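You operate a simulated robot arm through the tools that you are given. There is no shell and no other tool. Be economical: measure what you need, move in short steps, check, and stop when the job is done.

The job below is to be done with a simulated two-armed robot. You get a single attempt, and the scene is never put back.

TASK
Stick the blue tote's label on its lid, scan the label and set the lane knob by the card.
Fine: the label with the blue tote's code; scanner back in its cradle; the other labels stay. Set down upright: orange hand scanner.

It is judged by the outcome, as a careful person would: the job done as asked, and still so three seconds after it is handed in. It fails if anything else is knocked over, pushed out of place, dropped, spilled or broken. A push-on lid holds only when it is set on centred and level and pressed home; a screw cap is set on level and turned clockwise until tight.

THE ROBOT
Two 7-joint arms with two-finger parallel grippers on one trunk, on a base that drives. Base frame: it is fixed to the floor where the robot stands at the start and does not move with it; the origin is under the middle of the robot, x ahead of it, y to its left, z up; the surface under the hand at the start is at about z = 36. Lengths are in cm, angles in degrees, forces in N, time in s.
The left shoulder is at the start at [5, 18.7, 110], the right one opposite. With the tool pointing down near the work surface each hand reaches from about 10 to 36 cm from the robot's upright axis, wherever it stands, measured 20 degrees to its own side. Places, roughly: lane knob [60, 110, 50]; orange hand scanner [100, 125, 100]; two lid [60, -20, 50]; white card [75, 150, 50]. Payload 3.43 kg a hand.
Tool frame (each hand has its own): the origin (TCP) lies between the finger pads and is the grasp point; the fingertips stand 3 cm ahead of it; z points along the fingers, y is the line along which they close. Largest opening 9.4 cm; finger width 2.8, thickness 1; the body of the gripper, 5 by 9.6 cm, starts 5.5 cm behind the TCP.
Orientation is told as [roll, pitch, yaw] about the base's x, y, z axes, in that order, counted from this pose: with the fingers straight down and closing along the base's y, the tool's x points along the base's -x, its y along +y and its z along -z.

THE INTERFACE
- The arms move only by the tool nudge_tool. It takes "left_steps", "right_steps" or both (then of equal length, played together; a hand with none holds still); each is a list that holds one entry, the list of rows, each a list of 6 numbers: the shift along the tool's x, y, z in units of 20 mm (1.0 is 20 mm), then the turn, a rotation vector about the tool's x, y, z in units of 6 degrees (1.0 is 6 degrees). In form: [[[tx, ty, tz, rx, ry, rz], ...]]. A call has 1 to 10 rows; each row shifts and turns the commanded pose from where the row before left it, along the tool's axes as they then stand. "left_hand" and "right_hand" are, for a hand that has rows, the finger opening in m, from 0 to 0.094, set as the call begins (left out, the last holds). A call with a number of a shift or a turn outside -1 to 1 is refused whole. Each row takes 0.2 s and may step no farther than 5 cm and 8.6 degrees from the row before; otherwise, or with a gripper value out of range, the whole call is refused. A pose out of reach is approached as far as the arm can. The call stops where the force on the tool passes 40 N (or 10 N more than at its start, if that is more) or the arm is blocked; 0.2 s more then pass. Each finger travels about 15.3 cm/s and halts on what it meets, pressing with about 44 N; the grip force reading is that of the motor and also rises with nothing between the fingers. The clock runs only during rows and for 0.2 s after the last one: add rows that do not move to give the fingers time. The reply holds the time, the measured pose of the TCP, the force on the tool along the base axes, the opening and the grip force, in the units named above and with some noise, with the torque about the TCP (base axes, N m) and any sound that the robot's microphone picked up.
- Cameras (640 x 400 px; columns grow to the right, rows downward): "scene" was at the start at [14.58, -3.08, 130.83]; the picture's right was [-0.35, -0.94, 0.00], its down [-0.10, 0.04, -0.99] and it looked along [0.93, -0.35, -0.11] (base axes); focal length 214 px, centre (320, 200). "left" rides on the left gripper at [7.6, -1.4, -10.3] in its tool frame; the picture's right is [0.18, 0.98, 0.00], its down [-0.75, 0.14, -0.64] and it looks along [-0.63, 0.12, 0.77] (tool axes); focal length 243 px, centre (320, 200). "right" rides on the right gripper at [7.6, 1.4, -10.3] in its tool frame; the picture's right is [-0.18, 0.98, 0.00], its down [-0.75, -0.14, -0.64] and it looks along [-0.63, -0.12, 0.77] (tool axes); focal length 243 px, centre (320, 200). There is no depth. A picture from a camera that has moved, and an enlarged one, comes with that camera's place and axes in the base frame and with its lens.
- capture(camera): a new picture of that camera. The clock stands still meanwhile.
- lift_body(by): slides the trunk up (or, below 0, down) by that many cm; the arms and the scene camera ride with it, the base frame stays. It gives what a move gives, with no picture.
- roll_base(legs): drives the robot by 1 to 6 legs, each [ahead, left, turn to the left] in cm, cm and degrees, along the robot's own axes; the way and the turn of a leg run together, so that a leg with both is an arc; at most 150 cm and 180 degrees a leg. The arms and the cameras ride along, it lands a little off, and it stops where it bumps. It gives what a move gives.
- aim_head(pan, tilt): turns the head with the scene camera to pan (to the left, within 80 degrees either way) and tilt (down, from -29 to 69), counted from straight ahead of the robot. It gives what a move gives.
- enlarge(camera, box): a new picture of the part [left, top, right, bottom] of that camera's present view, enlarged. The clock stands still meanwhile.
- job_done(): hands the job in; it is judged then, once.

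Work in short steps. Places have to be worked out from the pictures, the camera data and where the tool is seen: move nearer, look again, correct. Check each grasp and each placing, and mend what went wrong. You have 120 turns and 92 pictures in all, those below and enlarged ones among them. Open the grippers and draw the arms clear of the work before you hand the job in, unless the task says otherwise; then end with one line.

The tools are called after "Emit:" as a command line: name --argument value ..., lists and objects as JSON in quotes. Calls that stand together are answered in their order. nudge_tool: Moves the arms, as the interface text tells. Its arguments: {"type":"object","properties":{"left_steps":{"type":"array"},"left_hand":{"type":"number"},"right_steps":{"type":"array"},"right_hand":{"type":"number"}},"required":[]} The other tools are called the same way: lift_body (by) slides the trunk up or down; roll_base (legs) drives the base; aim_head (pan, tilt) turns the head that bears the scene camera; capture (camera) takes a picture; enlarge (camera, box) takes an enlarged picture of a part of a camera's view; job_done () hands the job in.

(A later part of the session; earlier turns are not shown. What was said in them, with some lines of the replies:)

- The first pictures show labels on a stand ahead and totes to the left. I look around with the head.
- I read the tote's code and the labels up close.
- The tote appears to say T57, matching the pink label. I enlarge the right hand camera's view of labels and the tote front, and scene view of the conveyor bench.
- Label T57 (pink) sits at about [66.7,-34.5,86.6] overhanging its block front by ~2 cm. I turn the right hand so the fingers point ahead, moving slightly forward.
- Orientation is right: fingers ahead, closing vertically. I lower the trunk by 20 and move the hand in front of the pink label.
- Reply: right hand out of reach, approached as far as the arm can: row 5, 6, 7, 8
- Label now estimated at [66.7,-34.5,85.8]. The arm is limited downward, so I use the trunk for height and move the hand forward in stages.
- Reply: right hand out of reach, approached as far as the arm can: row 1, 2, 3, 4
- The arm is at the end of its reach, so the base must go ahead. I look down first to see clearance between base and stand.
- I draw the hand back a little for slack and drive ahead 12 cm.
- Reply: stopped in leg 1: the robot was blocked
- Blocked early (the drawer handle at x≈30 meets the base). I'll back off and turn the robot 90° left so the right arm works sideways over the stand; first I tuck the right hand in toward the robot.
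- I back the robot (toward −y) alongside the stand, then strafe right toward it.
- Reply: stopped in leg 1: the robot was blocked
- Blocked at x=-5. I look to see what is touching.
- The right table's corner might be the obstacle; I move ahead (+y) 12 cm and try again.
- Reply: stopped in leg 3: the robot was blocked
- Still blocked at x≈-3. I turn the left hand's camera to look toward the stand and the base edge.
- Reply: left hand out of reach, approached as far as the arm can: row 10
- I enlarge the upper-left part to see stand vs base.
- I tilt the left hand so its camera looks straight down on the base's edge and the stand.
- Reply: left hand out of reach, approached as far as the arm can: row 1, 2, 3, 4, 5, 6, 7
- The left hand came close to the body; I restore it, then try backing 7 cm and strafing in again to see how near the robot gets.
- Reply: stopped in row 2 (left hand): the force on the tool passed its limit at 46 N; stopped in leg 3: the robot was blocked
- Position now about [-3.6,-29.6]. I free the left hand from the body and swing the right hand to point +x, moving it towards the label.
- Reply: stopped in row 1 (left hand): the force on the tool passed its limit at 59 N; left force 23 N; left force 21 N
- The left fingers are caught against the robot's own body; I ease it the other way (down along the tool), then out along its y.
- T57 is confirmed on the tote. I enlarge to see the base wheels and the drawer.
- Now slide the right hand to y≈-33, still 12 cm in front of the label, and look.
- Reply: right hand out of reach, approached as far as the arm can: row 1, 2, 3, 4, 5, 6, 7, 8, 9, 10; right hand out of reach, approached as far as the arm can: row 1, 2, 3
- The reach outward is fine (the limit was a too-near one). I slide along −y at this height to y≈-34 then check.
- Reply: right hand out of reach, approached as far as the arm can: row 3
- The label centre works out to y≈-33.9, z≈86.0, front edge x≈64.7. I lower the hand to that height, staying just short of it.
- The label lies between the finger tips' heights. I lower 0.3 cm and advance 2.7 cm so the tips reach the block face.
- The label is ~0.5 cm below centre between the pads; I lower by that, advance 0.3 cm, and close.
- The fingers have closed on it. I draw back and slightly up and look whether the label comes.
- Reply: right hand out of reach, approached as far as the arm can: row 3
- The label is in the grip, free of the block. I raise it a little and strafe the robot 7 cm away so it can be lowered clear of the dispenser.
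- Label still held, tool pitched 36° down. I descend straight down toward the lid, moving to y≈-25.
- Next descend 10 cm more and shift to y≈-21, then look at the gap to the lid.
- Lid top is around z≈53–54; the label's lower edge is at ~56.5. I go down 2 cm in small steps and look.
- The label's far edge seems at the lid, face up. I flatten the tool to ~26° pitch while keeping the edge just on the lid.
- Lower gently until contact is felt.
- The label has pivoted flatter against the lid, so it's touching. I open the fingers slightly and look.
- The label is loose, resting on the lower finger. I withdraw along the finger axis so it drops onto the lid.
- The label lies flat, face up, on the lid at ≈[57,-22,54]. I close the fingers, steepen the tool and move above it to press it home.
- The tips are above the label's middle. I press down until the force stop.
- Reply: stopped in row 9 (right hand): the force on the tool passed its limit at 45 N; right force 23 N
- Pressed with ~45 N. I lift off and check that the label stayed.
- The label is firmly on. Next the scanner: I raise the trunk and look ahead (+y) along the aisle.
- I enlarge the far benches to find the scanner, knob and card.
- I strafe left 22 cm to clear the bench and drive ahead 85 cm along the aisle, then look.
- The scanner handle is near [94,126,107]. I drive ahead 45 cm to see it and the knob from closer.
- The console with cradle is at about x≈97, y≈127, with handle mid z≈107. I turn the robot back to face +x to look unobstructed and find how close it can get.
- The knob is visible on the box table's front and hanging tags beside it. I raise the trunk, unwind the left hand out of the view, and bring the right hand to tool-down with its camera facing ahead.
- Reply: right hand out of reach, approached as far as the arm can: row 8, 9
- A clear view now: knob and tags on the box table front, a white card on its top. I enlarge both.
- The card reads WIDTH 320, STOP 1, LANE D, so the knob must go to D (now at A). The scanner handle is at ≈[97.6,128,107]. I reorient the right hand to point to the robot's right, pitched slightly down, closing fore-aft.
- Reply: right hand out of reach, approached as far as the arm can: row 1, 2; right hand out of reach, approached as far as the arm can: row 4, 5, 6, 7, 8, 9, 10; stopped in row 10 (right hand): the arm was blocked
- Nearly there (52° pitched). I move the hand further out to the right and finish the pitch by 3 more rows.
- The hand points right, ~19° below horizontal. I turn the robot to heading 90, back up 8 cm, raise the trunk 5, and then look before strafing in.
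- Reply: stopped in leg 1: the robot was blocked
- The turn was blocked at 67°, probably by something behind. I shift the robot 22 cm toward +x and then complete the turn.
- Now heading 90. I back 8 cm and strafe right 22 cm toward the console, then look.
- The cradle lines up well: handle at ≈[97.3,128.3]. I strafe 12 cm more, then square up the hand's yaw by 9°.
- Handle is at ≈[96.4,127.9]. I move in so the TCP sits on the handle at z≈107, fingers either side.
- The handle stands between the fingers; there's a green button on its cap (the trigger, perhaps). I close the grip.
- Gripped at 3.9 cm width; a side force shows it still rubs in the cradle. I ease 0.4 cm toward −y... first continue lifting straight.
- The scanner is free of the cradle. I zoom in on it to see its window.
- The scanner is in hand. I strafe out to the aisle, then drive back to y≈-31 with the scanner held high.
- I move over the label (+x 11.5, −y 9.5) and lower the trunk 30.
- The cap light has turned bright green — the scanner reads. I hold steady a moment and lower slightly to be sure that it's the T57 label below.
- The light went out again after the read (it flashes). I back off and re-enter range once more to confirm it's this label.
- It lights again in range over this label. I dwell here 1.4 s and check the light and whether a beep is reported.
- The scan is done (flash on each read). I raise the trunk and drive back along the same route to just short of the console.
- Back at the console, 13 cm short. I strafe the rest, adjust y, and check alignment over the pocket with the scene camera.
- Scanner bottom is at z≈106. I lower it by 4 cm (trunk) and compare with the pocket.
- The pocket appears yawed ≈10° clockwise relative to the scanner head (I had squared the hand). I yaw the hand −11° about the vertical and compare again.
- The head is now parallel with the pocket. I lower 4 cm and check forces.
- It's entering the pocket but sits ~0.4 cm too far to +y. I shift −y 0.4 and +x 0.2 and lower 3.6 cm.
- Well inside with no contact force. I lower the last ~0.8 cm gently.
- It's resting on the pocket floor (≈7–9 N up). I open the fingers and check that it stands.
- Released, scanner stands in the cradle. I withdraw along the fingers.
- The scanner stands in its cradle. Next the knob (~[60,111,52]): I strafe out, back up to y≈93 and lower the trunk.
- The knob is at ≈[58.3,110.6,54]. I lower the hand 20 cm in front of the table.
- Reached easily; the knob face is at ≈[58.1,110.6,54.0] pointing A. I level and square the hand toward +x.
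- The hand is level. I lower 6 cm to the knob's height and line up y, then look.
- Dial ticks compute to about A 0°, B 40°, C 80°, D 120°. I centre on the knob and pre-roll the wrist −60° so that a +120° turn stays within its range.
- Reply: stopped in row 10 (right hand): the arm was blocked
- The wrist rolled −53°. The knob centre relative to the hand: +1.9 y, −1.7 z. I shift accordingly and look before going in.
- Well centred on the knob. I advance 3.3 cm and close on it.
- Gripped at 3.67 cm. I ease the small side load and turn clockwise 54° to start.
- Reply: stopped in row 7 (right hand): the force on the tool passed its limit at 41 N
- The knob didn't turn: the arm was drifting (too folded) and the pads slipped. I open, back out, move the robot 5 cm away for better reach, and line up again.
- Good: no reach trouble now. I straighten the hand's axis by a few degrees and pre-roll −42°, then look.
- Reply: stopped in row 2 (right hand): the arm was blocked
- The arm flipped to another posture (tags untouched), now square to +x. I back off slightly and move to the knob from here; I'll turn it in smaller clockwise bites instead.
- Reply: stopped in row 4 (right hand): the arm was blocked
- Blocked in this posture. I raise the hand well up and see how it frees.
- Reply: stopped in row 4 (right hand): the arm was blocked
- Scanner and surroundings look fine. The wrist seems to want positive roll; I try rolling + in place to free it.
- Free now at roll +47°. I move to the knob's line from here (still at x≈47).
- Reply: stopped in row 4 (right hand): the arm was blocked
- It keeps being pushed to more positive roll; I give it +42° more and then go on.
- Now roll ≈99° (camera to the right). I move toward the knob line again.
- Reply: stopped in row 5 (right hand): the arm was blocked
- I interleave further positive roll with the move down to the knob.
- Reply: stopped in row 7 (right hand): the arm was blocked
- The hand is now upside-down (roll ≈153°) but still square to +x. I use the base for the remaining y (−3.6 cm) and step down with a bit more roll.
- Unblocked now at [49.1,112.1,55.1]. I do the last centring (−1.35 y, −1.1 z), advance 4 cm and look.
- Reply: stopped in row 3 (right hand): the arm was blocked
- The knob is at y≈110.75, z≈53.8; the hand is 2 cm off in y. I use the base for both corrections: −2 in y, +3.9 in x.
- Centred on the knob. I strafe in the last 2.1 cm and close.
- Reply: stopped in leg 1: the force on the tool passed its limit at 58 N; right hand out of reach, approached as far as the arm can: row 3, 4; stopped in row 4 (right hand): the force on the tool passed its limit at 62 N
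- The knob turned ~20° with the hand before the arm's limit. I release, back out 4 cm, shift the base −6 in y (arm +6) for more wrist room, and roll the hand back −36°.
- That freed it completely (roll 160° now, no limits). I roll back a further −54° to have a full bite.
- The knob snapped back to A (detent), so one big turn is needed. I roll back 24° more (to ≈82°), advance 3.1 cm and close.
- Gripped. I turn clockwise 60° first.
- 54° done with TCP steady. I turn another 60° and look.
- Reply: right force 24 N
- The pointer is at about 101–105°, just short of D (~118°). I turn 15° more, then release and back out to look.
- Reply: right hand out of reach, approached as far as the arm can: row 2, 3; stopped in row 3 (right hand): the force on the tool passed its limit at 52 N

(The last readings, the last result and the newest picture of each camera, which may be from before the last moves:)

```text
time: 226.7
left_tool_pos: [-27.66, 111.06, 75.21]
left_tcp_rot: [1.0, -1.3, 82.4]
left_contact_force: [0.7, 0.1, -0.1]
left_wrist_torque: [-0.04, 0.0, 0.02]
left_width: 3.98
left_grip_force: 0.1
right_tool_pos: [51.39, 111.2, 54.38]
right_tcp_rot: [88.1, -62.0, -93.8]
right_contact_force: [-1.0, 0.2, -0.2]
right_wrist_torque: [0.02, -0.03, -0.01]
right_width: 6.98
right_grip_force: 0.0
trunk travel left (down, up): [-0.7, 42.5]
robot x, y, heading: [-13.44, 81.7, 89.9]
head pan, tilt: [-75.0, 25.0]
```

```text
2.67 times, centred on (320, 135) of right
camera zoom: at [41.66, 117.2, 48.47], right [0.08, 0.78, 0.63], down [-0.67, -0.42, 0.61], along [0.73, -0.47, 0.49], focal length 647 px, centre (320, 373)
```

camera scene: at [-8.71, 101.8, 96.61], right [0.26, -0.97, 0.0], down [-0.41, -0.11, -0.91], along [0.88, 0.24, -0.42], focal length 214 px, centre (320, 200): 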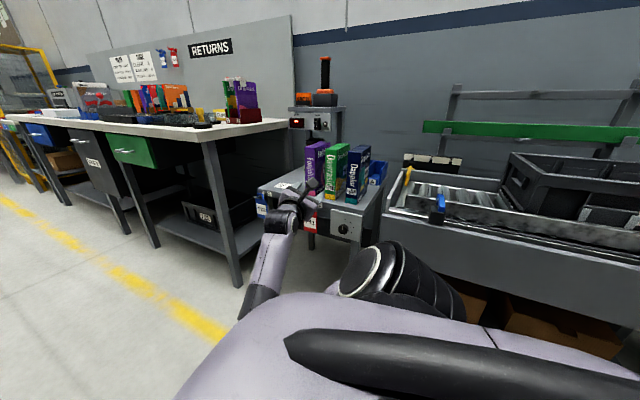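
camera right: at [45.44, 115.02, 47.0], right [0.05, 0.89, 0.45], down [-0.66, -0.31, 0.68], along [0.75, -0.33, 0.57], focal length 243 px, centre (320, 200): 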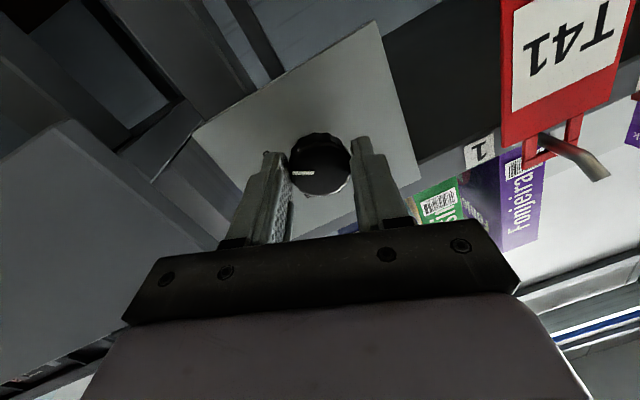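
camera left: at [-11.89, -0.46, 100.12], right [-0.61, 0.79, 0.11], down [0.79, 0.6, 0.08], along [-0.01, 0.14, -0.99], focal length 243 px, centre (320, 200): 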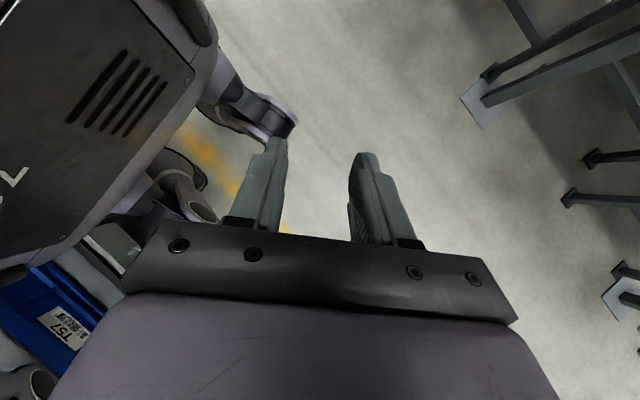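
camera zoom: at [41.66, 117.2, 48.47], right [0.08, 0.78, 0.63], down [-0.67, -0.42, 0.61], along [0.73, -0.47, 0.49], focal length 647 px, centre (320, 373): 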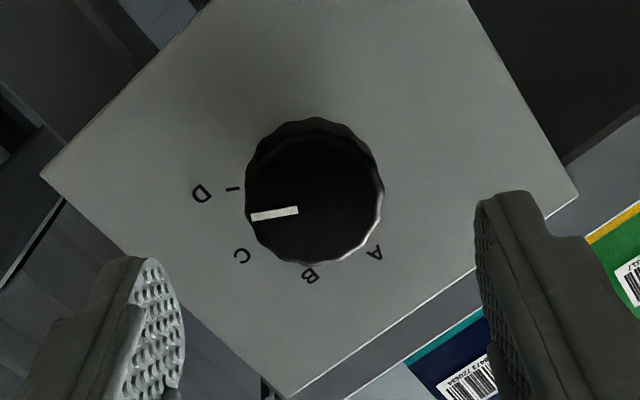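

The pointer lies in line with the D tick. I drive the robot away 14 cm so that both arms are clear, and take a final look at knob and scanner.

Emit:
roll_base --legs '[[0, 14, 0]]'

Emit:
capture --camera "scene"

Emit:
enlarge --camera "right" --box '[220, 60, 420, 185]'

```text
time: 228.2
left_tool_pos: [-36.38, 110.58, 75.23]
left_tcp_rot: [1.0, -0.6, 81.5]
left_contact_force: [0.5, 0.0, 0.2]
left_wrist_torque: [0.0, 0.03, 0.0]
left_width: 3.99
left_grip_force: 0.0
right_tool_pos: [42.11, 111.19, 54.25]
right_tcp_rot: [87.7, -61.7, -93.3]
right_contact_force: [-0.6, -0.3, -0.1]
right_wrist_torque: [0.03, -0.03, 0.0]
right_width: 6.99
right_grip_force: 0.0
trunk travel left (down, up): [-0.7, 42.5]
robot x, y, heading: [-22.59, 81.77, 89.9]
head pan, tilt: [-75.0, 25.0]
stopped in leg 1: the robot was blocked; the commanded pose is now the measured one
```

```text
1 pictures are left
camera scene: at [-13.76, 89.88, 96.9], right [0.26, -0.97, 0.0], down [-0.41, -0.11, -0.91], along [0.87, 0.23, -0.42], focal length 214 px, centre (320, 200)
```

scene: 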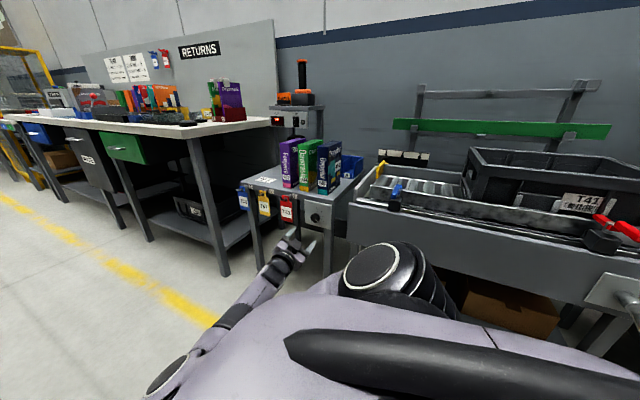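

```text
3.20 times, centred on (320, 122) of right
camera zoom: at [32.33, 117.09, 48.48], right [0.08, 0.77, 0.63], down [-0.67, -0.42, 0.61], along [0.74, -0.47, 0.49], focal length 776 px, centre (320, 448)
```

zoom: 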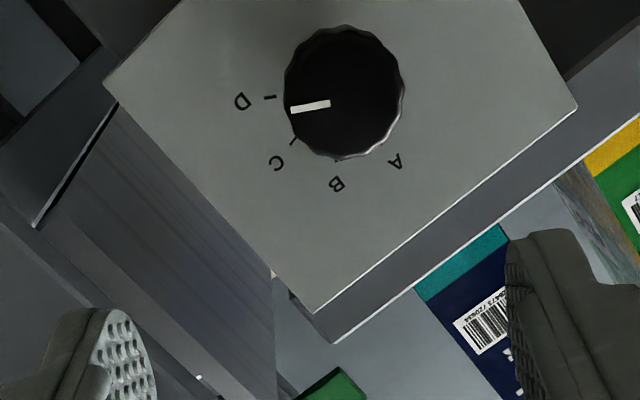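

Ray-fitting the dial gives D at ≈123° and the pointer at ≈120°, so the knob is at D. The base bumped on something on its left; I ease off 2 cm and check that side with the last picture.

Emit:
roll_base --legs '[[0, -2, 0]]'

Emit:
aim_head --pan 75 --tilt 35

Emit:
capture --camera "scene"

```text
time: 229.1
left_tool_pos: [-34.63, 110.79, 74.91]
left_tcp_rot: [0.7, -0.5, 81.6]
left_contact_force: [0.5, 0.2, -0.5]
left_wrist_torque: [0.03, 0.02, -0.01]
left_width: 3.98
left_grip_force: 0.1
right_tool_pos: [43.94, 111.37, 54.47]
right_tcp_rot: [88.1, -61.8, -93.7]
right_contact_force: [0.0, -0.4, -0.2]
right_wrist_torque: [0.03, -0.04, -0.01]
right_width: 6.99
right_grip_force: 0.0
trunk travel left (down, up): [-0.7, 42.5]
robot x, y, heading: [-21.03, 81.35, 89.8]
head pan, tilt: [-75.0, 25.0]
```

```text
time: 231.4
left_tool_pos: [-34.55, 110.75, 74.9]
left_tcp_rot: [0.8, -0.6, 81.6]
left_contact_force: [0.2, 0.1, -0.1]
left_wrist_torque: [0.01, 0.01, -0.03]
left_width: 3.99
left_grip_force: 0.1
right_tool_pos: [43.92, 111.31, 54.33]
right_tcp_rot: [88.2, -61.7, -93.7]
right_contact_force: [0.6, 0.8, -0.4]
right_wrist_torque: [-0.02, -0.01, 0.01]
right_width: 6.99
right_grip_force: 0.1
trunk travel left (down, up): [-0.7, 42.5]
robot x, y, heading: [-20.97, 81.4, 89.8]
head pan, tilt: [75.0, 35.0]
```

```text
refused: no pictures are left
```

The label is on the lid and scanned, the scanner is in its cradle, the knob points to D, and both hands are open or clear of the work, so I hand in.

Emit:
job_done

```text
The job is handed in.
```

The job is handed in: T57 label stuck on the blue tote's lid and scanned (green light), scanner upright in its cradle, and lane knob at D by my picture check. When I backed away at the end, the base bumped something on its left that I had no pictures left to check.
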